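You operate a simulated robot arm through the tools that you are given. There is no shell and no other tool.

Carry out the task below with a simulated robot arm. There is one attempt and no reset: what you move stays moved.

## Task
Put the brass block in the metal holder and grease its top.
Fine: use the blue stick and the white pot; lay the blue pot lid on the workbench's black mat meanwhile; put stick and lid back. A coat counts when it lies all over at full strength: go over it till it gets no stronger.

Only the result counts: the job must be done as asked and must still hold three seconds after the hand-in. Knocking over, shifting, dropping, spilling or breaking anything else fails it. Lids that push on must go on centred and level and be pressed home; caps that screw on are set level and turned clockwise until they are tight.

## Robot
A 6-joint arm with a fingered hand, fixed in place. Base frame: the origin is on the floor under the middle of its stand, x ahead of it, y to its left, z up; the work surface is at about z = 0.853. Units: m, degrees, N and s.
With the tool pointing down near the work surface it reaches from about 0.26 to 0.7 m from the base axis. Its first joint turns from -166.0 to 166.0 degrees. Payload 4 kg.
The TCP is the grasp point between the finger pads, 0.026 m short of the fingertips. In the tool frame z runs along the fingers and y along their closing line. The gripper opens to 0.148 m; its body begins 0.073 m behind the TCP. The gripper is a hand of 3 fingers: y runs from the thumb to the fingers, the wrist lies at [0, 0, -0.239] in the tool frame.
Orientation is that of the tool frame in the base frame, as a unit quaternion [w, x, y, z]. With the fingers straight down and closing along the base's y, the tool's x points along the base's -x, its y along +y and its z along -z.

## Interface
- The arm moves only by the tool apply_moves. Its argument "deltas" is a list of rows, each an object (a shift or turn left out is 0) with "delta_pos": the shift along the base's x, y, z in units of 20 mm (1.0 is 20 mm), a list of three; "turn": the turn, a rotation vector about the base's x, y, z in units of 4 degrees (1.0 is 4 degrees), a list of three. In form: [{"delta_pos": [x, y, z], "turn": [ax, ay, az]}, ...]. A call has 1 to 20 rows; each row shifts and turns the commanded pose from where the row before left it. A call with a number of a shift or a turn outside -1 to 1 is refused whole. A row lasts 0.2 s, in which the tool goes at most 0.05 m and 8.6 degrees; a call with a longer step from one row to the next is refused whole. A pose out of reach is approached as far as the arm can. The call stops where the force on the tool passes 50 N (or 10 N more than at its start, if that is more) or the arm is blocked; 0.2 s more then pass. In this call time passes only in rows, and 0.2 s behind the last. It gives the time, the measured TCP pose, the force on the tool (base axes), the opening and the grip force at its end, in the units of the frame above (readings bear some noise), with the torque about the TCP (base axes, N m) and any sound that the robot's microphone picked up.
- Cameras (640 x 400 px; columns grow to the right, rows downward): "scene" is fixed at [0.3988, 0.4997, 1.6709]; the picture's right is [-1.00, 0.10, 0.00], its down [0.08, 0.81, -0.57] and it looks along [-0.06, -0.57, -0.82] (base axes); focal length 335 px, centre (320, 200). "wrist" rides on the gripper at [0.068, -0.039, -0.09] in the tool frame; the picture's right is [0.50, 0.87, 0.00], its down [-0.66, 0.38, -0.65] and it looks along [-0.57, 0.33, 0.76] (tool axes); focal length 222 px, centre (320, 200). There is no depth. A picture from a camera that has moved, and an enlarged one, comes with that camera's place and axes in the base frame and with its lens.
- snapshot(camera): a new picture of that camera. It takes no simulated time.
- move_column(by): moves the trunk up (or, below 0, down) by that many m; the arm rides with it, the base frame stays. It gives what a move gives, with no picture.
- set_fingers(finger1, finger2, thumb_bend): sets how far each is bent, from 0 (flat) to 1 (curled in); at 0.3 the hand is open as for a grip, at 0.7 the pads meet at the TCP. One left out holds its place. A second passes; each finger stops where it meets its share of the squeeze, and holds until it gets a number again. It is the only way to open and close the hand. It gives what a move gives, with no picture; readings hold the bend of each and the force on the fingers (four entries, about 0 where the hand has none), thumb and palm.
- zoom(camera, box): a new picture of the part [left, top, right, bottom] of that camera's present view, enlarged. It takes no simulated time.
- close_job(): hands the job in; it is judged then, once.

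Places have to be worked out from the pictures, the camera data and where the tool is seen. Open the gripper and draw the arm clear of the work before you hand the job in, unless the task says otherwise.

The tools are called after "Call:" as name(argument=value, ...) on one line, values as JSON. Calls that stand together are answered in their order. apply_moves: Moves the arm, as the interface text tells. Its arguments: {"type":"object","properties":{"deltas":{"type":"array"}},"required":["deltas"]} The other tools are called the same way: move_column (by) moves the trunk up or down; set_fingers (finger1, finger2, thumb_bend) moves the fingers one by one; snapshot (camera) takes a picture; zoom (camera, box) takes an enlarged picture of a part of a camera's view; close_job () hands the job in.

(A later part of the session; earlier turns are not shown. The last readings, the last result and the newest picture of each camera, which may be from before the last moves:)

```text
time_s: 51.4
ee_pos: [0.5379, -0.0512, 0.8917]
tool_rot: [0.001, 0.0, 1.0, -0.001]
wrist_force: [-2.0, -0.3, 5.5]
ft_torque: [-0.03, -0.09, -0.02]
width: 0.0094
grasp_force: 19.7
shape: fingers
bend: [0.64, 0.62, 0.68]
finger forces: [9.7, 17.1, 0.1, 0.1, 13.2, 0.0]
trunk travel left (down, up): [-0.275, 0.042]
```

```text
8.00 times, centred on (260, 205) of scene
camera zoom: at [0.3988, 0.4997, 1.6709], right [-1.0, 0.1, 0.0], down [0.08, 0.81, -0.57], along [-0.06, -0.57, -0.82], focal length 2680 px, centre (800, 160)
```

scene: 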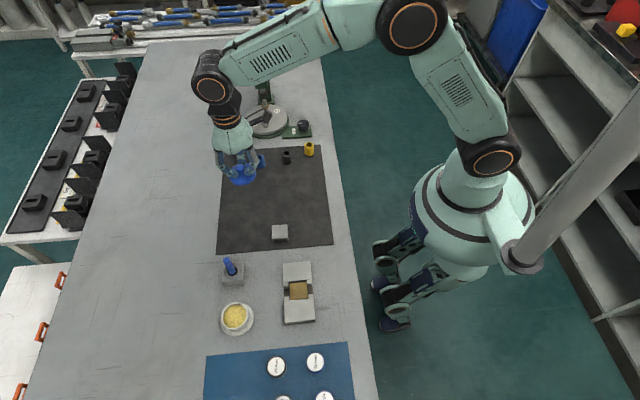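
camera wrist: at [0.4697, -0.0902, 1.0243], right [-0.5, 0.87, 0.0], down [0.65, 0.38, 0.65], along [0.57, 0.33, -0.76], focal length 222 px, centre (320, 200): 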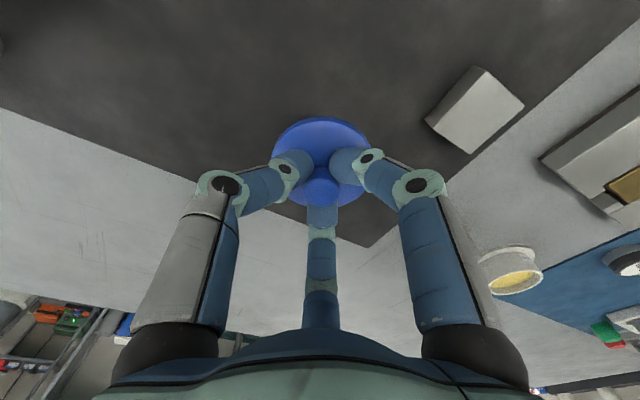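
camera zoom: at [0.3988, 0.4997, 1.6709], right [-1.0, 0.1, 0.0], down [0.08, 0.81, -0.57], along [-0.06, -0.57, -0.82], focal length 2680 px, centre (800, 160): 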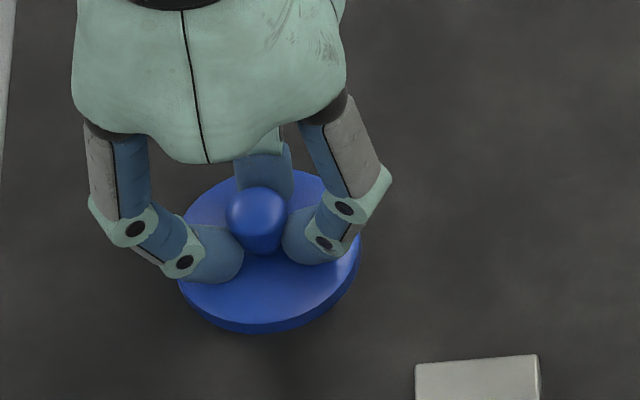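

The lid is on the mat (5.5 N). I relieve the press by 1 mm, then open the fingers.

Call:
apply_moves(deltas=[{"delta_pos": [0, 0, 0.05]}])

Call:
set_fingers(finger1=0.55, finger2=0.55, thumb_bend=0.55)

Call:
zoom(camera="wrist", box=[220, 80, 420, 240])

Call:
zoom(camera="scene", box=[230, 180, 290, 230])

```text
time_s: 51.8
ee_pos: [0.5393, -0.0504, 0.892]
tool_rot: [-0.001, 0.0, 1.0, 0.001]
wrist_force: [-0.9, -1.1, 1.5]
ft_torque: [-0.02, -0.07, -0.03]
width: 0.0096
grasp_force: 17.1
shape: fingers
bend: [0.64, 0.62, 0.68]
finger forces: [9.0, 14.2, 0.0, 0.0, 12.2, 0.1]
trunk travel left (down, up): [-0.275, 0.042]
```

```text
time_s: 52.8
ee_pos: [0.5376, -0.0506, 0.8946]
tool_rot: [0.003, 0.0, 1.0, 0.0]
wrist_force: [2.1, -0.3, 34.9]
ft_torque: [0.52, -0.33, 0.0]
width: 0.0387
grasp_force: 17.2
shape: fingers
bend: [0.58, 0.56, 0.55]
finger forces: [13.2, 21.5, 0.0, 0.1, 0.0, 0.0]
trunk travel left (down, up): [-0.275, 0.042]
```

```text
2.50 times, centred on (320, 160) of wrist
camera zoom: at [0.4704, -0.0906, 0.983], right [-0.5, 0.87, 0.0], down [0.65, 0.38, 0.66], along [0.57, 0.33, -0.75], focal length 555 px, centre (320, 300)
```

zoom: 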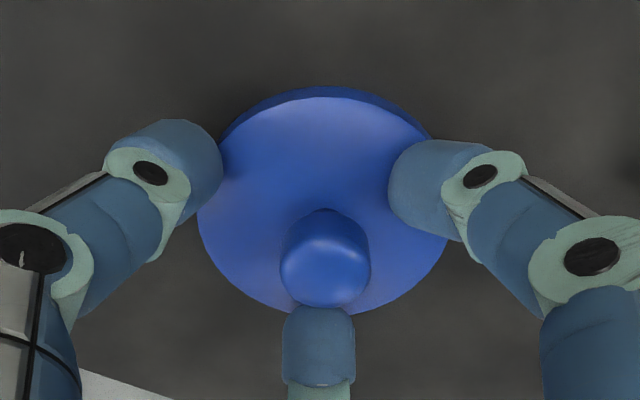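

```text
8.00 times, centred on (260, 205) of scene
camera zoom: at [0.3988, 0.4997, 1.6709], right [-1.0, 0.1, 0.0], down [0.08, 0.81, -0.57], along [-0.06, -0.57, -0.82], focal length 2680 px, centre (800, 160)
```

zoom: 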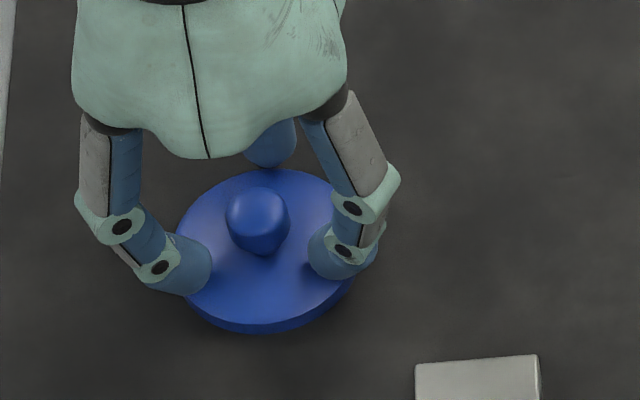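

Opening swung the fingertips down onto the lid (35 N). I raise straight up right away to unload it.

Call:
apply_moves(deltas=[{"delta_pos": [0, 0, 0.2]}, {"delta_pos": [0, 0, 0.3]}, {"delta_pos": [0, 0, 0.5]}])

Call:
zoom(camera="scene", box=[230, 180, 290, 230])

Call:
zoom(camera="wrist", box=[220, 80, 420, 240])

```text
time_s: 53.6
ee_pos: [0.5373, -0.052, 0.9109]
tool_rot: [-0.001, 0.0, 1.0, 0.0]
wrist_force: [0.4, 0.4, 0.0]
ft_torque: [-0.02, 0.0, 0.0]
width: 0.0451
grasp_force: 0.0
shape: fingers
bend: [0.55, 0.55, 0.55]
finger forces: [0.1, 0.0, 0.1, 0.1, 0.0, 0.0]
trunk travel left (down, up): [-0.275, 0.042]
```

```text
8.00 times, centred on (260, 205) of scene
camera zoom: at [0.3988, 0.4997, 1.6709], right [-1.0, 0.1, 0.0], down [0.08, 0.81, -0.57], along [-0.06, -0.57, -0.82], focal length 2680 px, centre (800, 160)
```

zoom: 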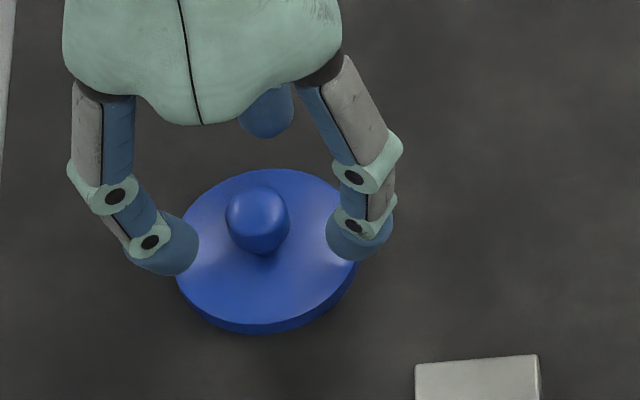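

```text
2.50 times, centred on (320, 160) of wrist
camera zoom: at [0.4697, -0.0917, 1.0002], right [-0.5, 0.87, 0.0], down [0.66, 0.38, 0.65], along [0.56, 0.33, -0.76], focal length 555 px, centre (320, 300)
```

zoom: 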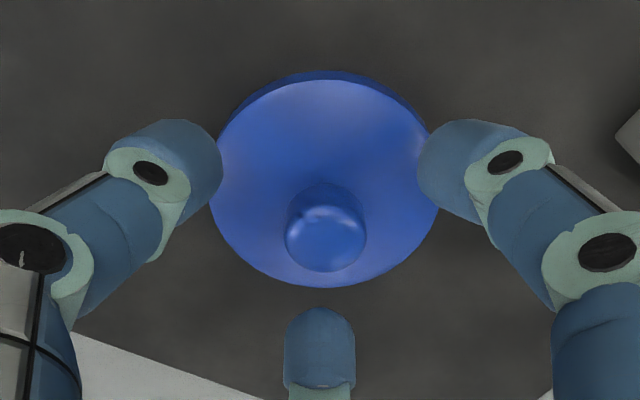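

The lid rests flat on the mat at ≈(0.540, -0.049). Now I raise the hand and go view the stick in its stand.

Call:
apply_moves(deltas=[{"delta_pos": [0, 0, 0.9]}, {"delta_pos": [0, 0, 1]}, {"delta_pos": [0, 0, 1]}, {"delta_pos": [0, 0, 1]}, {"delta_pos": [0, 0, 1]}, {"delta_pos": [0, 0, 1]}, {"delta_pos": [-0.2, 0.9, 0.5]}, {"delta_pos": [-0.2, 0.9, 0]}, {"delta_pos": [-0.2, 0.9, 0]}, {"delta_pos": [-0.2, 0.9, 0]}, {"delta_pos": [-0.2, 0.9, 0]}, {"delta_pos": [-0.2, 0.9, 0]}, {"delta_pos": [-0.2, 0.9, 0]}, {"delta_pos": [-0.2, 0.9, 0]}, {"delta_pos": [-0.2, 0.6, 0]}])

Call:
snapshot(camera="wrist")

Call:
zoom(camera="scene", box=[190, 240, 290, 340])

```text
time_s: 56.8
ee_pos: [0.5032, 0.106, 1.0379]
tool_rot: [0.0, 0.0, 1.0, -0.001]
wrist_force: [0.3, -0.5, -0.4]
ft_torque: [-0.04, 0.01, -0.02]
width: 0.0452
grasp_force: 0.2
shape: fingers
bend: [0.55, 0.55, 0.55]
finger forces: [0.1, 0.0, 0.0, 0.0, 0.0, 0.1]
trunk travel left (down, up): [-0.275, 0.042]
```

```text
taken
camera wrist: at [0.4348, 0.0661, 1.128], right [-0.5, 0.87, 0.0], down [0.66, 0.38, 0.65], along [0.57, 0.33, -0.76], focal length 222 px, centre (320, 200)
```

wrist: 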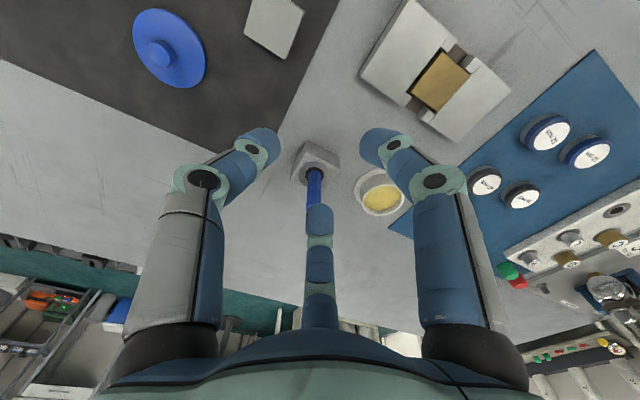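

```text
4.00 times, centred on (240, 290) of scene
camera zoom: at [0.3988, 0.4997, 1.6709], right [-1.0, 0.1, 0.0], down [0.08, 0.81, -0.57], along [-0.06, -0.57, -0.82], focal length 1340 px, centre (640, -160)
```

zoom: 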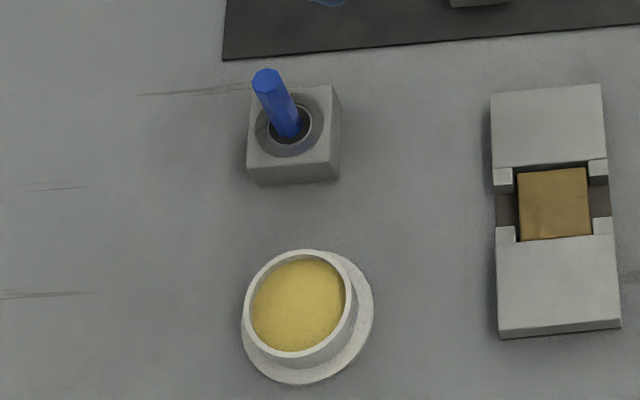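

The stick stands nearly vertical: top ≈(0.581, 0.145, 0.953), stand top z≈0.882 at (0.585, 0.143). I move above it and descend with the fingers around it.

Call:
apply_moves(deltas=[{"delta_pos": [0.8, 0.38, 0]}, {"delta_pos": [0.8, 0.38, 0]}, {"delta_pos": [0.8, 0.38, 0]}, {"delta_pos": [0.8, 0.38, 0]}, {"delta_pos": [0.8, 0.38, 0]}])

Call:
snapshot(camera="wrist")

Call:
zoom(camera="scene", box=[190, 220, 290, 320])

```text
time_s: 58.0
ee_pos: [0.5823, 0.1427, 1.0378]
tool_rot: [0.0, -0.001, 1.0, 0.0]
wrist_force: [0.4, 0.4, -0.3]
ft_torque: [0.03, 0.0, 0.02]
width: 0.0452
grasp_force: 0.1
shape: fingers
bend: [0.55, 0.55, 0.55]
finger forces: [0.0, 0.0, 0.0, 0.0, 0.1, 0.0]
trunk travel left (down, up): [-0.275, 0.042]
```

```text
taken
camera wrist: at [0.5152, 0.1035, 1.1282], right [-0.5, 0.87, 0.0], down [0.66, 0.38, 0.65], along [0.57, 0.33, -0.76], focal length 222 px, centre (320, 200)
```

wrist: 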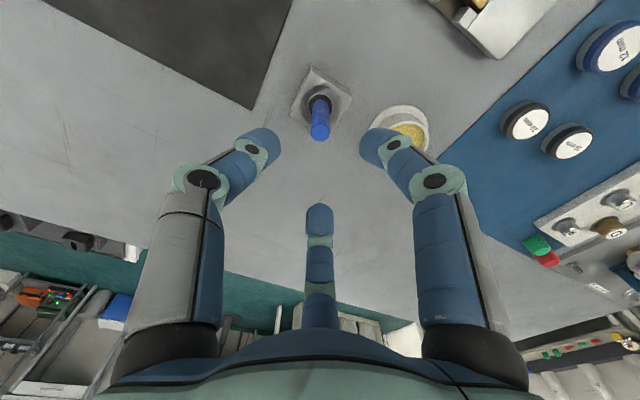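

```text
4.00 times, centred on (240, 270) of scene
camera zoom: at [0.3988, 0.4997, 1.6709], right [-1.0, 0.1, 0.0], down [0.08, 0.81, -0.57], along [-0.06, -0.57, -0.82], focal length 1340 px, centre (640, -80)
```

zoom: 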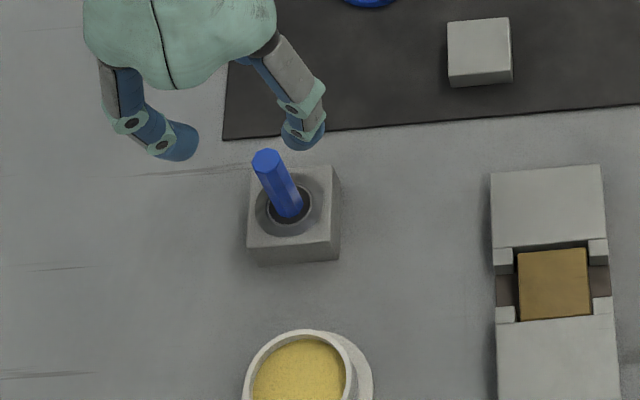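

The stick top is on the tool axis. I descend around it in two stages.

Call:
apply_moves(deltas=[{"delta_pos": [0, 0, -0.8]}, {"delta_pos": [0, 0, -0.9]}, {"delta_pos": [0, 0, -0.9]}])

Call:
zoom(camera="wrist", box=[220, 80, 420, 240])

Call:
zoom(camera="scene", box=[190, 220, 290, 320])

```text
time_s: 58.8
ee_pos: [0.5829, 0.1434, 0.9868]
tool_rot: [0.001, 0.0, 1.0, 0.0]
wrist_force: [0.2, 0.1, 0.6]
ft_torque: [0.02, -0.02, -0.02]
width: 0.0452
grasp_force: 0.1
shape: fingers
bend: [0.55, 0.55, 0.55]
finger forces: [0.0, 0.0, 0.1, 0.0, 0.0, 0.1]
trunk travel left (down, up): [-0.275, 0.042]
```

```text
2.50 times, centred on (320, 160) of wrist
camera zoom: at [0.5152, 0.104, 1.0757], right [-0.5, 0.87, 0.0], down [0.66, 0.38, 0.65], along [0.57, 0.33, -0.76], focal length 555 px, centre (320, 300)
```

zoom: 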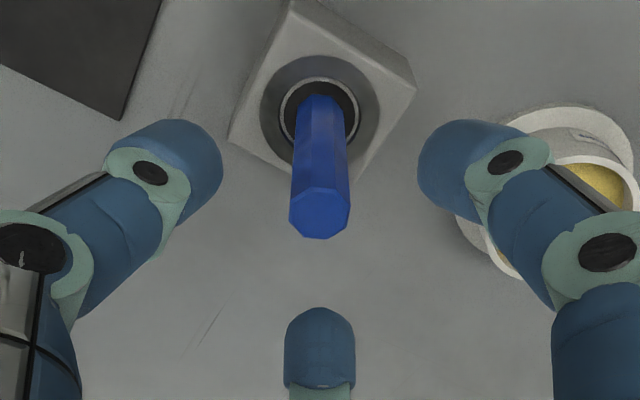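

```text
4.00 times, centred on (240, 270) of scene
camera zoom: at [0.3988, 0.4997, 1.6709], right [-1.0, 0.1, 0.0], down [0.08, 0.81, -0.57], along [-0.06, -0.57, -0.82], focal length 1340 px, centre (640, -80)
```

zoom: 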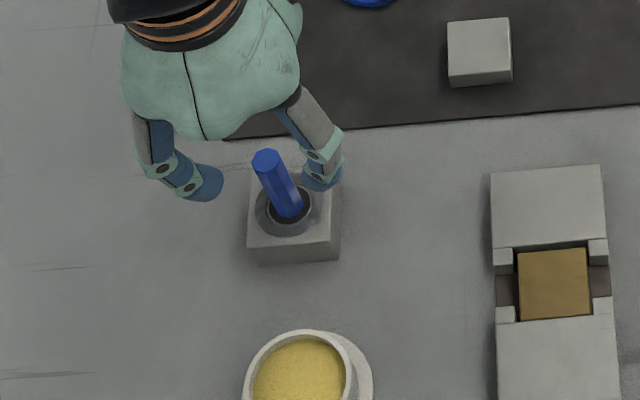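

Well centred. I descend to gripping height (TCP ≈0.937).

Call:
apply_moves(deltas=[{"delta_pos": [0, 0, -0.8]}, {"delta_pos": [0, 0, -0.9]}, {"delta_pos": [0, 0, -0.8]}])

Call:
zoom(camera="wrist", box=[220, 80, 420, 240])

Call:
zoom(camera="scene", box=[200, 230, 280, 290])

```text
time_s: 59.6
ee_pos: [0.5823, 0.1424, 0.9368]
tool_rot: [0.0, 0.0, 1.0, 0.001]
wrist_force: [0.7, 1.2, -0.3]
ft_torque: [-0.01, 0.0, 0.02]
width: 0.0453
grasp_force: 0.1
shape: fingers
bend: [0.55, 0.55, 0.55]
finger forces: [0.0, 0.1, 0.0, 0.0, 0.0, 0.0]
trunk travel left (down, up): [-0.275, 0.042]
```

```text
2.50 times, centred on (320, 160) of wrist
camera zoom: at [0.5146, 0.1026, 1.0268], right [-0.5, 0.87, 0.0], down [0.66, 0.38, 0.65], along [0.57, 0.33, -0.76], focal length 555 px, centre (320, 300)
```

zoom: 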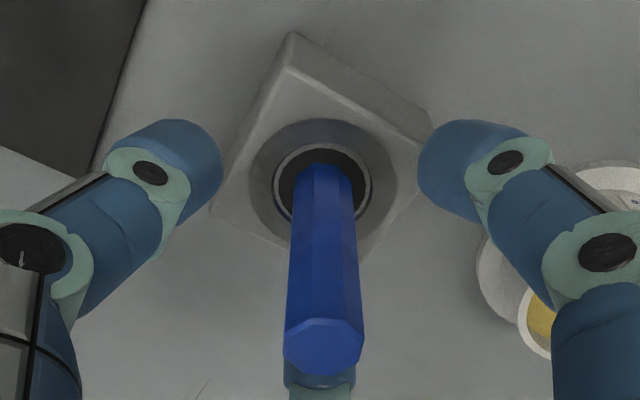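

```text
6.67 times, centred on (240, 260) of scene
camera zoom: at [0.3988, 0.4997, 1.6709], right [-1.0, 0.1, 0.0], down [0.08, 0.81, -0.57], along [-0.06, -0.57, -0.82], focal length 2234 px, centre (853, -200)
```

zoom: 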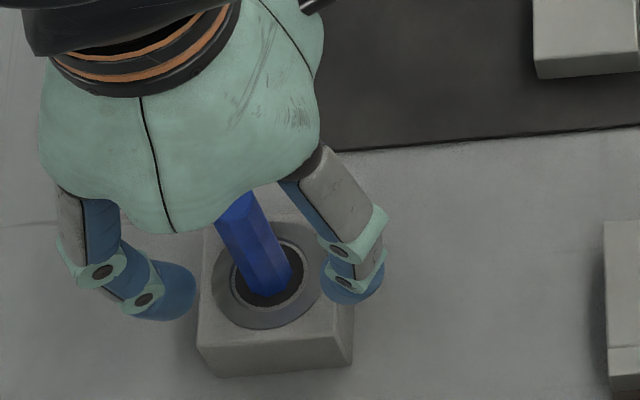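

The stick is centred between the fingers. I close to grip it.

Call:
set_fingers(finger1=0.75, finger2=0.75, thumb_bend=0.75)

Call:
zoom(camera="wrist", box=[220, 80, 420, 240])

Call:
zoom(camera="scene", box=[200, 230, 280, 290])

```text
time_s: 60.6
ee_pos: [0.5818, 0.1427, 0.9377]
tool_rot: [0.0, 0.0, 1.0, 0.0]
wrist_force: [-0.5, -0.6, -0.5]
ft_torque: [0.03, -0.02, 0.03]
width: 0.008
grasp_force: 13.6
shape: fingers
bend: [0.64, 0.64, 0.67]
finger forces: [9.1, 8.8, 0.0, 0.0, 10.3, 0.0]
trunk travel left (down, up): [-0.275, 0.042]
```

```text
2.50 times, centred on (320, 160) of wrist
camera zoom: at [0.5145, 0.1026, 1.0273], right [-0.5, 0.87, 0.0], down [0.66, 0.38, 0.65], along [0.57, 0.33, -0.76], focal length 555 px, centre (320, 300)
```

zoom: 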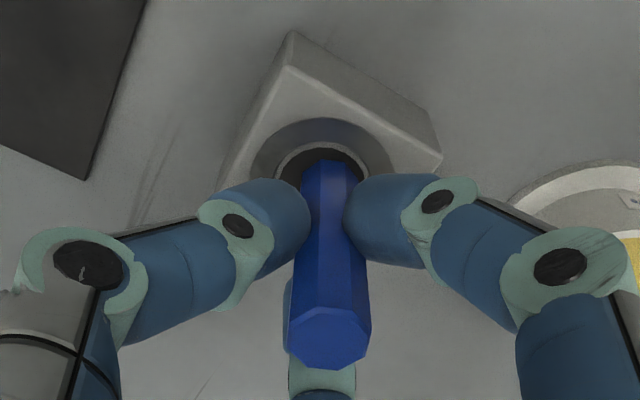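

```text
6.67 times, centred on (240, 260) of scene
camera zoom: at [0.3988, 0.4997, 1.6709], right [-1.0, 0.1, 0.0], down [0.08, 0.81, -0.57], along [-0.06, -0.57, -0.82], focal length 2234 px, centre (853, -200)
```

zoom: 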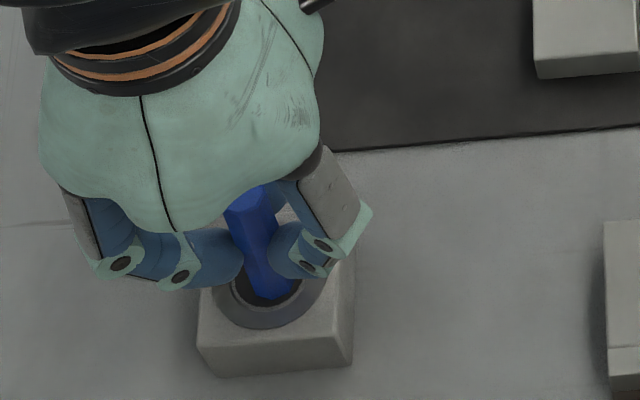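

Gripped evenly (~9–10 N each). I lift the stick slowly out of its stand.

Call:
apply_moves(deltas=[{"delta_pos": [0, 0, 0.15]}, {"delta_pos": [0, 0, 0.25]}, {"delta_pos": [0, 0, 0.4]}, {"delta_pos": [0, 0, 0.5]}, {"delta_pos": [0, 0, 0.6]}, {"delta_pos": [0, 0, 0.6]}])

Call:
snapshot(camera="wrist")

Call:
zoom(camera="scene", box=[190, 200, 290, 290])

```text
time_s: 62.0
ee_pos: [0.58, 0.1421, 0.989]
tool_rot: [0.0, 0.0, 1.0, 0.0]
wrist_force: [0.4, -0.1, -0.1]
ft_torque: [-0.02, 0.02, 0.01]
width: 0.0078
grasp_force: 14.0
shape: fingers
bend: [0.64, 0.64, 0.67]
finger forces: [9.1, 8.8, 0.0, 0.1, 10.2, 0.0]
trunk travel left (down, up): [-0.275, 0.042]
```

```text
taken
camera wrist: at [0.5137, 0.1028, 1.0773], right [-0.5, 0.87, 0.0], down [0.66, 0.38, 0.65], along [0.57, 0.33, -0.76], focal length 222 px, centre (320, 200)
```

wrist: 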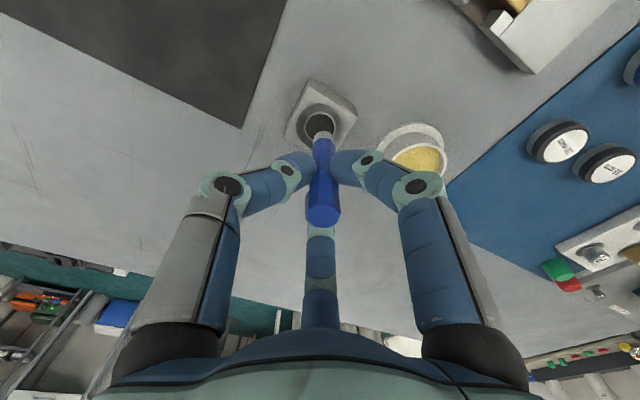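

```text
4.44 times, centred on (240, 245) of scene
camera zoom: at [0.3988, 0.4997, 1.6709], right [-1.0, 0.1, 0.0], down [0.08, 0.81, -0.57], along [-0.06, -0.57, -0.82], focal length 1489 px, centre (676, 0)
```

zoom: 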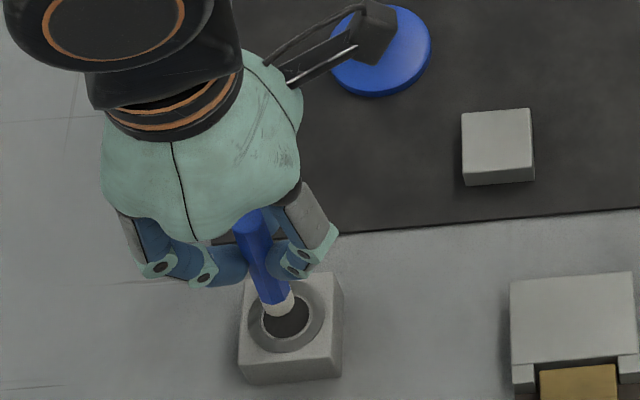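

The stick comes out; its working end is a pale tip. I lift a little more and look at the tip closely.

Call:
apply_moves(deltas=[{"delta_pos": [0, 0, 0.7]}, {"delta_pos": [0, 0, 0.8]}, {"delta_pos": [0, 0, 0.5]}])

Call:
zoom(camera="wrist", box=[240, 80, 400, 240])

Call:
zoom(camera="scene", box=[210, 210, 270, 270])

```text
time_s: 62.8
ee_pos: [0.5818, 0.142, 1.0264]
tool_rot: [0.0, 0.0, 1.0, 0.001]
wrist_force: [0.3, -0.2, 0.4]
ft_torque: [0.02, -0.02, 0.0]
width: 0.008
grasp_force: 14.6
shape: fingers
bend: [0.64, 0.64, 0.67]
finger forces: [9.1, 9.0, 0.0, 0.0, 10.1, 0.0]
trunk travel left (down, up): [-0.275, 0.042]
```

```text
2.50 times, centred on (320, 160) of wrist
camera zoom: at [0.5146, 0.1019, 1.1162], right [-0.5, 0.87, 0.0], down [0.66, 0.38, 0.65], along [0.57, 0.33, -0.76], focal length 555 px, centre (320, 300)
```

zoom: 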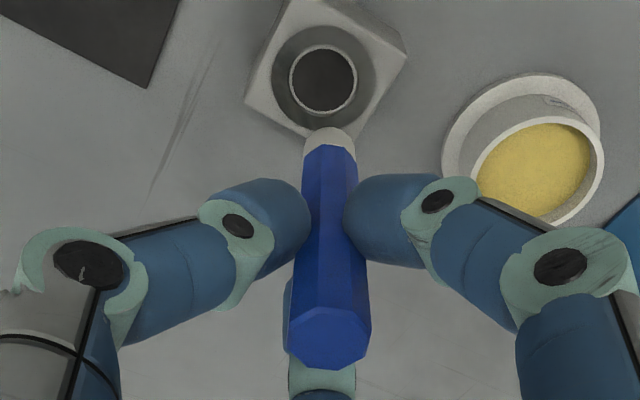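

```text
6.67 times, centred on (240, 240) of scene
camera zoom: at [0.3988, 0.4997, 1.6709], right [-1.0, 0.1, 0.0], down [0.08, 0.81, -0.57], along [-0.06, -0.57, -0.82], focal length 2234 px, centre (853, -67)
```

zoom: 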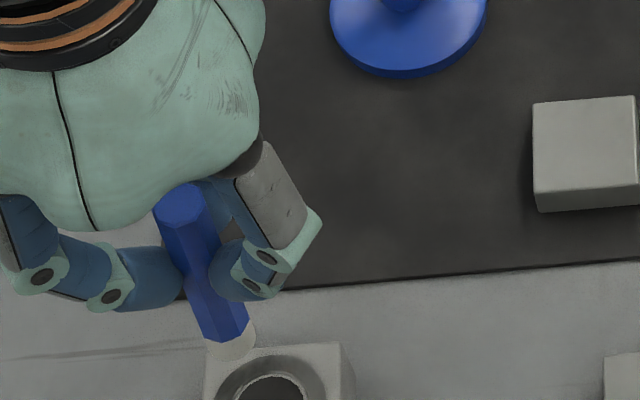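

The stick has a felt-like pale tip about 70–85 mm below the TCP. I carry it over the pot centre (≈0.573, 0.253) at this height.

Call:
apply_moves(deltas=[{"delta_pos": [-0.05, 0.4, 0]}, {"delta_pos": [-0.08, 0.8, 0]}, {"delta_pos": [-0.08, 0.9, 0]}, {"delta_pos": [-0.08, 0.9, 0]}, {"delta_pos": [-0.08, 0.9, 0]}, {"delta_pos": [-0.05, 0.8, 0]}, {"delta_pos": [-0.03, 0.6, 0]}])

Call:
zoom(camera="wrist", box=[240, 60, 400, 220])

Call:
zoom(camera="scene", box=[200, 260, 280, 340])

```text
time_s: 64.4
ee_pos: [0.5725, 0.2502, 1.0266]
tool_rot: [0.0, 0.0, 1.0, 0.0]
wrist_force: [1.1, 0.2, 0.2]
ft_torque: [0.0, -0.02, 0.0]
width: 0.0078
grasp_force: 14.3
shape: fingers
bend: [0.64, 0.64, 0.67]
finger forces: [9.1, 8.8, 0.0, 0.0, 10.2, 0.1]
trunk travel left (down, up): [-0.275, 0.042]
```

```text
2.50 times, centred on (320, 140) of wrist
camera zoom: at [0.5058, 0.2097, 1.1167], right [-0.5, 0.87, 0.0], down [0.65, 0.38, 0.65], along [0.57, 0.33, -0.76], focal length 555 px, centre (320, 350)
```

zoom: 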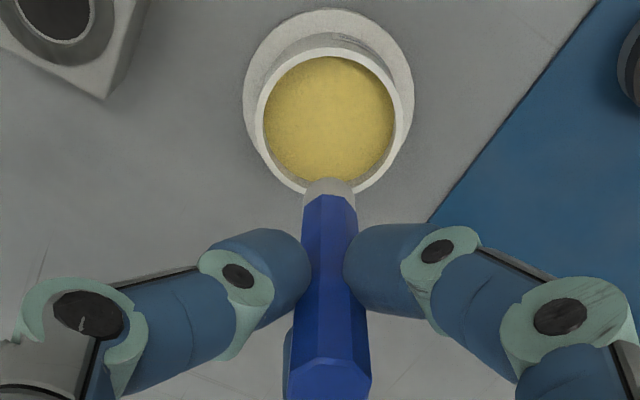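

```text
5.00 times, centred on (240, 300) of scene
camera zoom: at [0.3988, 0.4997, 1.6709], right [-1.0, 0.1, 0.0], down [0.08, 0.81, -0.57], along [-0.06, -0.57, -0.82], focal length 1675 px, centre (720, -300)
```

zoom: 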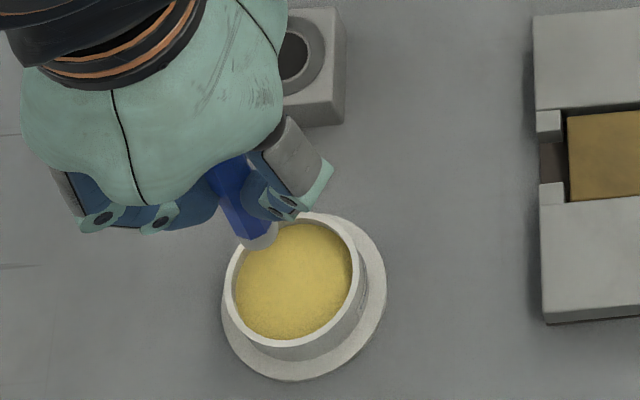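

The tip is right above the pot's centre. I lower to just above the rim and check.

Call:
apply_moves(deltas=[{"delta_pos": [0, 0, -0.7]}, {"delta_pos": [0, 0, -0.8]}, {"delta_pos": [0, 0, -0.6]}])

Call:
zoom(camera="wrist", box=[240, 60, 400, 220])

Call:
zoom(camera="scene", box=[200, 260, 280, 340])

```text
time_s: 65.2
ee_pos: [0.5726, 0.2493, 0.9865]
tool_rot: [0.001, 0.0, 1.0, 0.0]
wrist_force: [0.3, 0.2, -0.3]
ft_torque: [-0.06, 0.0, -0.01]
width: 0.008
grasp_force: 14.2
shape: fingers
bend: [0.64, 0.64, 0.67]
finger forces: [9.1, 9.0, 0.0, 0.0, 9.9, 0.1]
trunk travel left (down, up): [-0.275, 0.042]
```

```text
2.50 times, centred on (320, 140) of wrist
camera zoom: at [0.5056, 0.2102, 1.0759], right [-0.5, 0.87, 0.0], down [0.65, 0.38, 0.65], along [0.57, 0.33, -0.76], focal length 555 px, centre (320, 350)
```

zoom: 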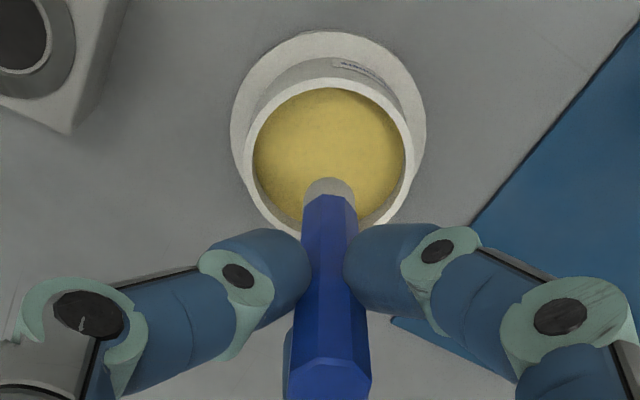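

```text
5.00 times, centred on (240, 300) of scene
camera zoom: at [0.3988, 0.4997, 1.6709], right [-1.0, 0.1, 0.0], down [0.08, 0.81, -0.57], along [-0.06, -0.57, -0.82], focal length 1675 px, centre (720, -300)
```

zoom: 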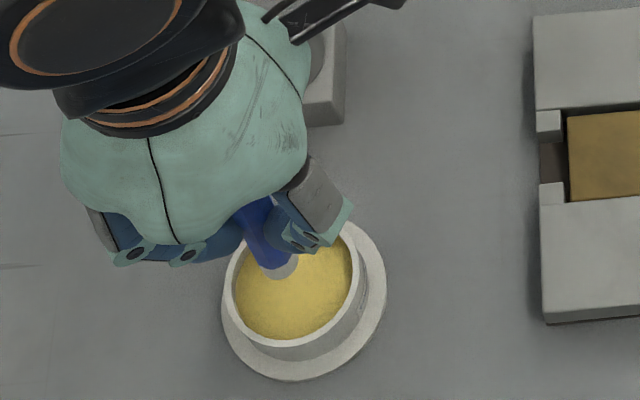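

The tip is still above the grease, and centred. I lower further.

Call:
apply_moves(deltas=[{"delta_pos": [0, 0, -0.4]}, {"delta_pos": [0, 0, -0.3]}, {"delta_pos": [0, 0, -0.3]}])

Call:
zoom(camera="wrist", box=[240, 60, 400, 220])

Call:
zoom(camera="scene", box=[210, 280, 270, 330])

```text
time_s: 66.0
ee_pos: [0.5747, 0.2494, 0.9654]
tool_rot: [0.0, 0.0, 1.0, 0.001]
wrist_force: [0.3, 0.4, 0.5]
ft_torque: [-0.02, -0.03, 0.02]
width: 0.0077
grasp_force: 14.2
shape: fingers
bend: [0.64, 0.64, 0.67]
finger forces: [9.2, 9.0, 0.0, 0.1, 10.0, 0.0]
trunk travel left (down, up): [-0.275, 0.042]
```

```text
2.50 times, centred on (320, 140) of wrist
camera zoom: at [0.5067, 0.2094, 1.055], right [-0.5, 0.87, 0.0], down [0.66, 0.38, 0.65], along [0.57, 0.33, -0.76], focal length 555 px, centre (320, 350)
```

zoom: 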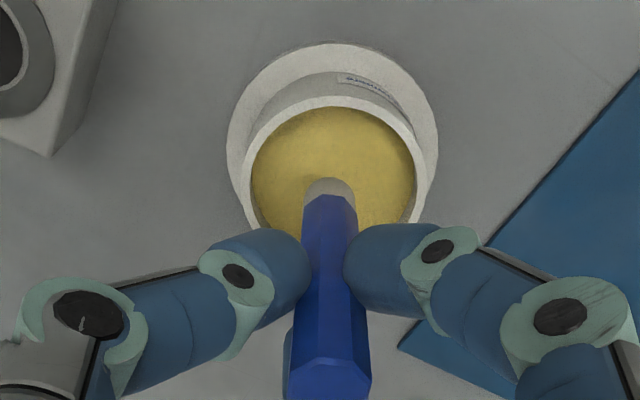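

```text
8.00 times, centred on (240, 305) of scene
camera zoom: at [0.3988, 0.4997, 1.6709], right [-1.0, 0.1, 0.0], down [0.08, 0.81, -0.57], along [-0.06, -0.57, -0.82], focal length 2680 px, centre (960, -640)
```

zoom: 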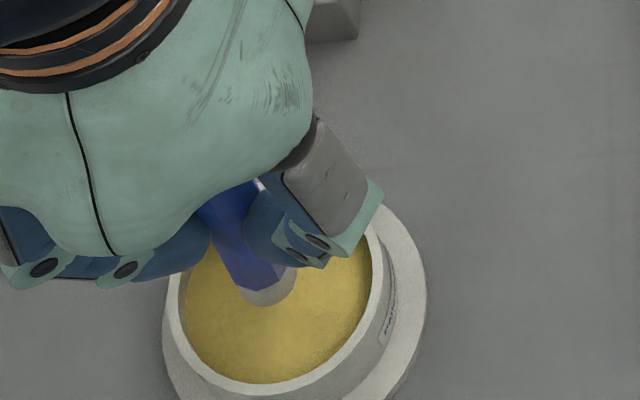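

Still above the grease surface. I lower in small steps with force checks.

Call:
apply_moves(deltas=[{"delta_pos": [0, 0, -0.2]}, {"delta_pos": [0, 0, -0.2]}, {"delta_pos": [0, 0, -0.15]}])

Call:
zoom(camera="wrist", box=[240, 60, 400, 220])

Call:
zoom(camera="scene", box=[210, 280, 270, 330])

```text
time_s: 66.8
ee_pos: [0.5741, 0.2496, 0.9541]
tool_rot: [0.0, 0.0, 1.0, 0.0]
wrist_force: [0.2, -0.6, 1.1]
ft_torque: [0.04, 0.01, -0.01]
width: 0.0078
grasp_force: 14.0
shape: fingers
bend: [0.64, 0.64, 0.67]
finger forces: [9.2, 9.2, 0.0, 0.0, 10.3, 0.0]
trunk travel left (down, up): [-0.275, 0.042]
```

```text
2.50 times, centred on (320, 140) of wrist
camera zoom: at [0.5053, 0.209, 1.0437], right [-0.5, 0.87, 0.0], down [0.65, 0.38, 0.65], along [0.57, 0.33, -0.76], focal length 555 px, centre (320, 350)
```

zoom: 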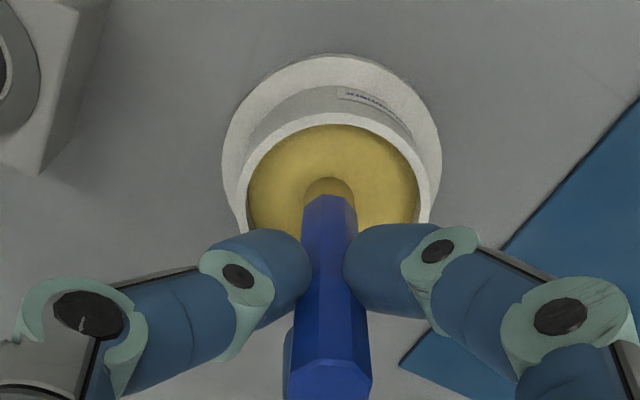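

```text
8.00 times, centred on (240, 305) of scene
camera zoom: at [0.3988, 0.4997, 1.6709], right [-1.0, 0.1, 0.0], down [0.08, 0.81, -0.57], along [-0.06, -0.57, -0.82], focal length 2680 px, centre (960, -640)
```

zoom: 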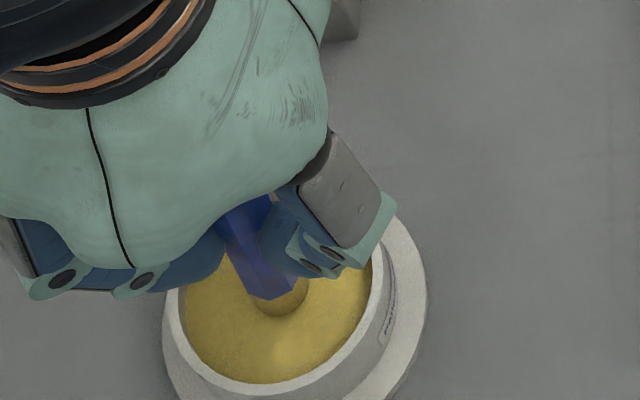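

The tip has touched and taken up grease (it turned yellow). I dip 3 mm deeper for a full load and look.

Call:
apply_moves(deltas=[{"delta_pos": [0, 0, -0.08]}, {"delta_pos": [0, 0, -0.08]}])

Call:
zoom(camera="wrist", box=[240, 60, 400, 220])

Call:
zoom(camera="scene", box=[210, 280, 270, 330])

```text
time_s: 67.4
ee_pos: [0.5734, 0.2492, 0.9543]
tool_rot: [0.002, -0.001, 1.0, 0.001]
wrist_force: [0.1, 1.5, 12.4]
ft_torque: [0.03, -0.03, -0.01]
width: 0.0073
grasp_force: 16.7
shape: fingers
bend: [0.72, 0.72, 0.67]
finger forces: [10.8, 11.1, 0.1, 0.0, 12.1, 0.0]
trunk travel left (down, up): [-0.275, 0.042]
```

```text
2.50 times, centred on (320, 140) of wrist
camera zoom: at [0.5055, 0.2093, 1.0421], right [-0.5, 0.87, 0.0], down [0.65, 0.38, 0.66], along [0.57, 0.33, -0.75], focal length 555 px, centre (320, 350)
```

zoom: 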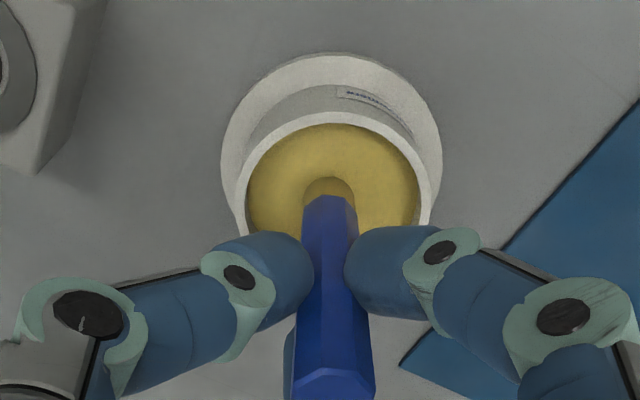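

```text
8.00 times, centred on (240, 305) of scene
camera zoom: at [0.3988, 0.4997, 1.6709], right [-1.0, 0.1, 0.0], down [0.08, 0.81, -0.57], along [-0.06, -0.57, -0.82], focal length 2680 px, centre (960, -640)
```

zoom: 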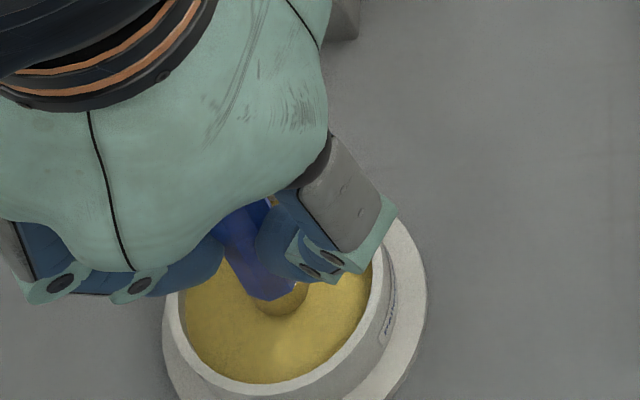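

The grease surface carries load (12 N), so the tip is well charged. I lift out gently and carry it toward the block.

Call:
apply_moves(deltas=[{"delta_pos": [0, 0, 0.1]}, {"delta_pos": [0, 0, 0.2]}, {"delta_pos": [0, 0, 0.5]}, {"delta_pos": [0, 0, 0.8]}, {"delta_pos": [0, 0, 0.8]}])

Call:
zoom(camera="wrist", box=[240, 60, 400, 220])

Call:
zoom(camera="scene", box=[200, 270, 280, 330])

```text
time_s: 68.6
ee_pos: [0.573, 0.2499, 1.0004]
tool_rot: [0.0, 0.0, 1.0, 0.0]
wrist_force: [0.4, -0.5, -0.5]
ft_torque: [0.0, 0.01, -0.02]
width: 0.0073
grasp_force: 15.0
shape: fingers
bend: [0.72, 0.72, 0.67]
finger forces: [9.6, 9.3, 0.0, 0.0, 10.8, 0.0]
trunk travel left (down, up): [-0.275, 0.042]
```

```text
2.50 times, centred on (320, 140) of wrist
camera zoom: at [0.5058, 0.2081, 1.0899], right [-0.5, 0.87, 0.0], down [0.66, 0.38, 0.65], along [0.57, 0.33, -0.76], focal length 555 px, centre (320, 350)
```

zoom: 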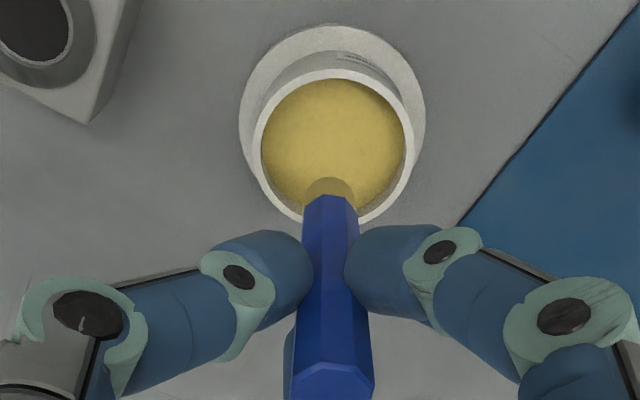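

```text
6.67 times, centred on (240, 300) of scene
camera zoom: at [0.3988, 0.4997, 1.6709], right [-1.0, 0.1, 0.0], down [0.08, 0.81, -0.57], along [-0.06, -0.57, -0.82], focal length 2234 px, centre (853, -467)
```

zoom: 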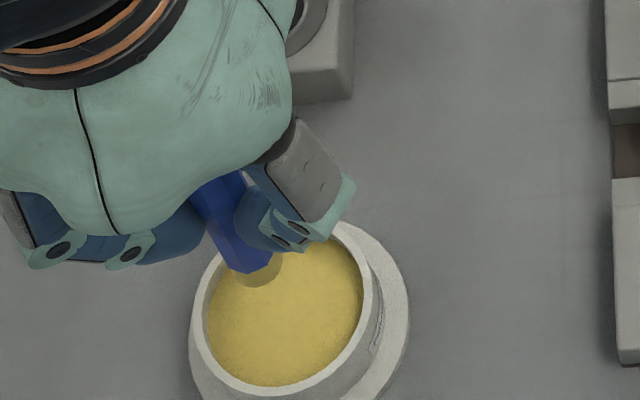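

The tip is coated. I carry it over the block's centre, keeping ~45 mm height, and check alignment.

Call:
apply_moves(deltas=[{"delta_pos": [-0.4, -0.13, 0]}, {"delta_pos": [-0.8, -0.26, 0]}, {"delta_pos": [-0.9, -0.29, 0]}, {"delta_pos": [-0.9, -0.29, 0]}, {"delta_pos": [-0.9, -0.29, 0]}, {"delta_pos": [-0.9, -0.29, 0]}, {"delta_pos": [-0.9, -0.29, 0]}, {"delta_pos": [-0.9, -0.29, 0]}, {"delta_pos": [-0.7, -0.2, 0]}, {"delta_pos": [-0.3, -0.1, 0]}])

Call:
zoom(camera="wrist", box=[240, 60, 400, 220])

Call:
zoom(camera="scene", box=[260, 240, 340, 320])

```text
time_s: 70.8
ee_pos: [0.4232, 0.2012, 1.0002]
tool_rot: [0.0, 0.0, 1.0, 0.0]
wrist_force: [0.1, -0.3, -1.0]
ft_torque: [-0.01, 0.01, -0.01]
width: 0.0075
grasp_force: 14.7
shape: fingers
bend: [0.72, 0.72, 0.67]
finger forces: [9.6, 9.2, 0.1, 0.0, 10.5, 0.0]
trunk travel left (down, up): [-0.275, 0.042]
```

```text
2.50 times, centred on (320, 140) of wrist
camera zoom: at [0.3555, 0.1608, 1.09], right [-0.5, 0.87, 0.0], down [0.65, 0.38, 0.65], along [0.57, 0.33, -0.76], focal length 555 px, centre (320, 350)
```

zoom: 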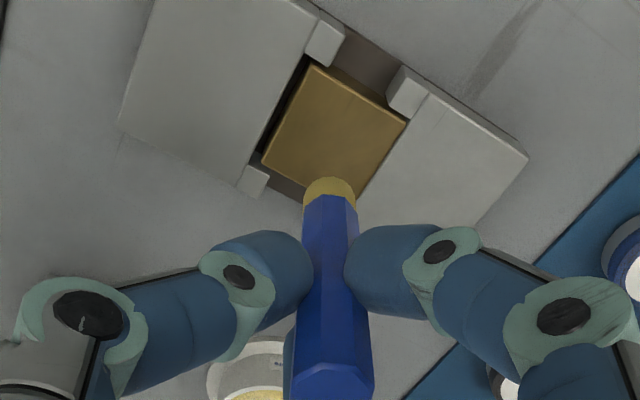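

```text
5.00 times, centred on (300, 280) of scene
camera zoom: at [0.3988, 0.4997, 1.6709], right [-1.0, 0.1, 0.0], down [0.08, 0.81, -0.57], along [-0.06, -0.57, -0.82], focal length 1675 px, centre (420, -200)
```

zoom: 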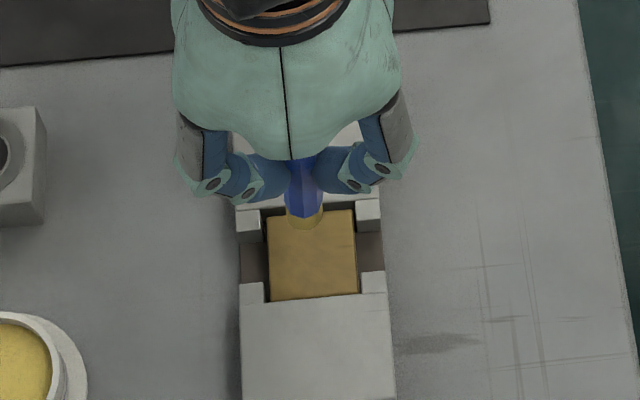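

The tip is over the block's centre. I move it to the -x,-y corner region and lower until it touches lightly.

Call:
apply_moves(deltas=[{"delta_pos": [-0.4, -0.4, -0.5]}, {"delta_pos": [-0.35, -0.34, -0.7]}, {"delta_pos": [0, 0, -0.5]}, {"delta_pos": [0, 0, -0.2]}])

Call:
zoom(camera="wrist", box=[240, 60, 400, 220])

Call:
zoom(camera="scene", box=[270, 260, 330, 310])

```text
time_s: 71.8
ee_pos: [0.4085, 0.1852, 0.9618]
tool_rot: [0.0, 0.0, 1.0, 0.0]
wrist_force: [-0.7, 0.4, -0.3]
ft_torque: [-0.02, 0.0, -0.02]
width: 0.0072
grasp_force: 14.4
shape: fingers
bend: [0.72, 0.72, 0.67]
finger forces: [9.5, 9.2, 0.1, 0.1, 10.4, 0.0]
trunk travel left (down, up): [-0.275, 0.042]
```

```text
2.50 times, centred on (320, 140) of wrist
camera zoom: at [0.3404, 0.1454, 1.0508], right [-0.5, 0.87, 0.0], down [0.65, 0.38, 0.65], along [0.57, 0.33, -0.76], focal length 555 px, centre (320, 350)
```

zoom: 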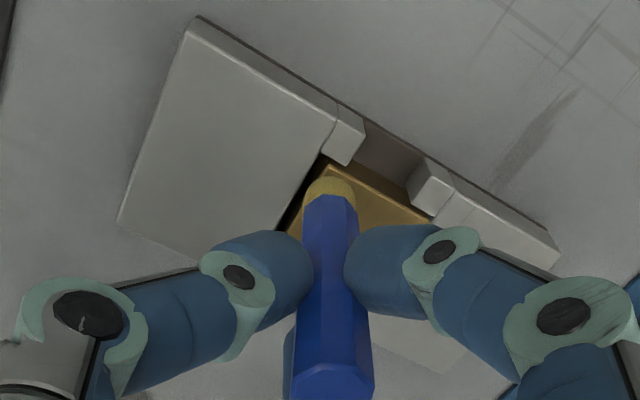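

```text
8.00 times, centred on (300, 285) of scene
camera zoom: at [0.3988, 0.4997, 1.6709], right [-1.0, 0.1, 0.0], down [0.08, 0.81, -0.57], along [-0.06, -0.57, -0.82], focal length 2680 px, centre (480, -480)
```

zoom: 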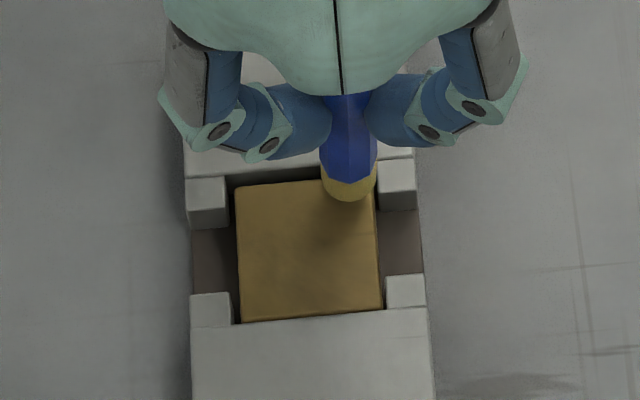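

Just above the corner. I lower in ~1.5 mm steps until a light contact force shows.

Call:
apply_moves(deltas=[{"delta_pos": [0, 0, -0.1]}, {"delta_pos": [0, 0, -0.08]}])

Call:
apply_moves(deltas=[{"delta_pos": [0, 0, -0.06]}])

Call:
zoom(camera="scene", box=[270, 260, 330, 310])

```text
time_s: 72.4
ee_pos: [0.4072, 0.1855, 0.9585]
tool_rot: [0.0, 0.0, 1.0, 0.0]
wrist_force: [0.4, 0.0, -0.4]
ft_torque: [-0.01, -0.01, 0.01]
width: 0.0076
grasp_force: 14.4
shape: fingers
bend: [0.72, 0.72, 0.67]
finger forces: [9.6, 9.2, 0.0, 0.1, 10.3, 0.0]
trunk travel left (down, up): [-0.275, 0.042]
```

```text
time_s: 72.8
ee_pos: [0.406, 0.1874, 0.9567]
tool_rot: [0.0, -0.001, 1.0, 0.0]
wrist_force: [0.3, -0.4, 0.5]
ft_torque: [0.02, -0.01, -0.01]
width: 0.0075
grasp_force: 14.7
shape: fingers
bend: [0.72, 0.72, 0.67]
finger forces: [9.5, 9.2, 0.1, 0.0, 10.4, 0.0]
trunk travel left (down, up): [-0.275, 0.042]
```

```text
8.00 times, centred on (300, 285) of scene
camera zoom: at [0.3988, 0.4997, 1.6709], right [-1.0, 0.1, 0.0], down [0.08, 0.81, -0.57], along [-0.06, -0.57, -0.82], focal length 2680 px, centre (480, -480)
```

zoom: 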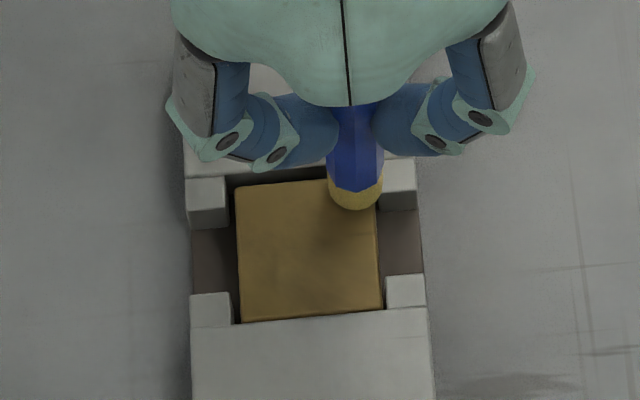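

Nearly touching. Continue in 1 mm steps.

Call:
apply_moves(deltas=[{"delta_pos": [0, 0, -0.06]}])

Call:
apply_moves(deltas=[{"delta_pos": [0, 0, -0.06]}])

Call:
zoom(camera="scene", box=[270, 260, 330, 310])

```text
time_s: 73.2
ee_pos: [0.4058, 0.1864, 0.9552]
tool_rot: [0.0, 0.0, 1.0, 0.0]
wrist_force: [0.1, -0.5, -0.3]
ft_torque: [-0.04, 0.02, 0.01]
width: 0.0078
grasp_force: 13.8
shape: fingers
bend: [0.72, 0.72, 0.67]
finger forces: [9.5, 9.2, 0.1, 0.1, 10.4, 0.0]
trunk travel left (down, up): [-0.275, 0.042]
```

```text
time_s: 73.6
ee_pos: [0.4064, 0.1871, 0.9537]
tool_rot: [0.001, 0.0, 1.0, 0.0]
wrist_force: [-0.1, 0.3, 0.1]
ft_torque: [0.03, 0.0, -0.01]
width: 0.0076
grasp_force: 14.7
shape: fingers
bend: [0.72, 0.72, 0.67]
finger forces: [9.4, 9.3, 0.0, 0.0, 10.4, 0.0]
trunk travel left (down, up): [-0.275, 0.042]
```

```text
8.00 times, centred on (300, 285) of scene
camera zoom: at [0.3988, 0.4997, 1.6709], right [-1.0, 0.1, 0.0], down [0.08, 0.81, -0.57], along [-0.06, -0.57, -0.82], focal length 2680 px, centre (480, -480)
```

zoom: 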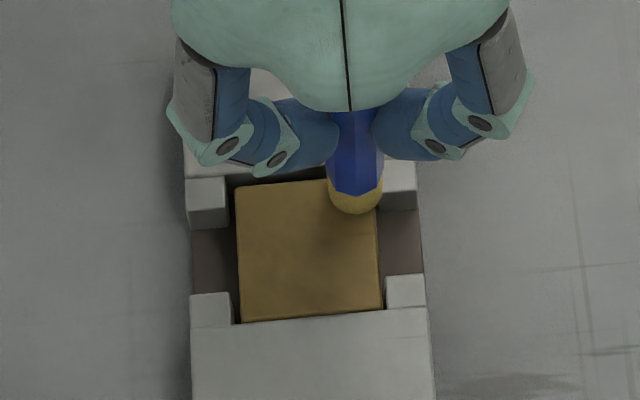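

Call:
apply_moves(deltas=[{"delta_pos": [0, 0, -0.05]}])

Call:
apply_moves(deltas=[{"delta_pos": [0, 0, -0.05]}])

Call:
zoom(camera="scene", box=[270, 260, 330, 310])

```text
time_s: 74.0
ee_pos: [0.406, 0.1859, 0.9541]
tool_rot: [0.0, 0.0, 1.0, 0.0]
wrist_force: [-0.3, 0.4, -0.1]
ft_torque: [0.02, -0.01, -0.01]
width: 0.0077
grasp_force: 14.9
shape: fingers
bend: [0.72, 0.72, 0.67]
finger forces: [9.4, 9.2, 0.0, 0.0, 10.5, 0.0]
trunk travel left (down, up): [-0.275, 0.042]
```

```text
time_s: 74.4
ee_pos: [0.4069, 0.1853, 0.9531]
tool_rot: [0.001, 0.0, 1.0, 0.0]
wrist_force: [-0.8, -0.1, 4.0]
ft_torque: [0.01, 0.04, -0.01]
width: 0.0076
grasp_force: 15.0
shape: fingers
bend: [0.72, 0.72, 0.67]
finger forces: [9.7, 9.5, 0.0, 0.1, 10.6, 0.0]
trunk travel left (down, up): [-0.275, 0.042]
```

```text
8.00 times, centred on (300, 285) of scene
camera zoom: at [0.3988, 0.4997, 1.6709], right [-1.0, 0.1, 0.0], down [0.08, 0.81, -0.57], along [-0.06, -0.57, -0.82], focal length 2680 px, centre (480, -480)
```

zoom: 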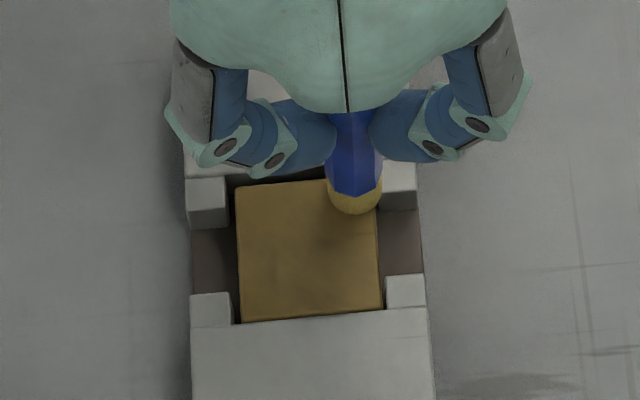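

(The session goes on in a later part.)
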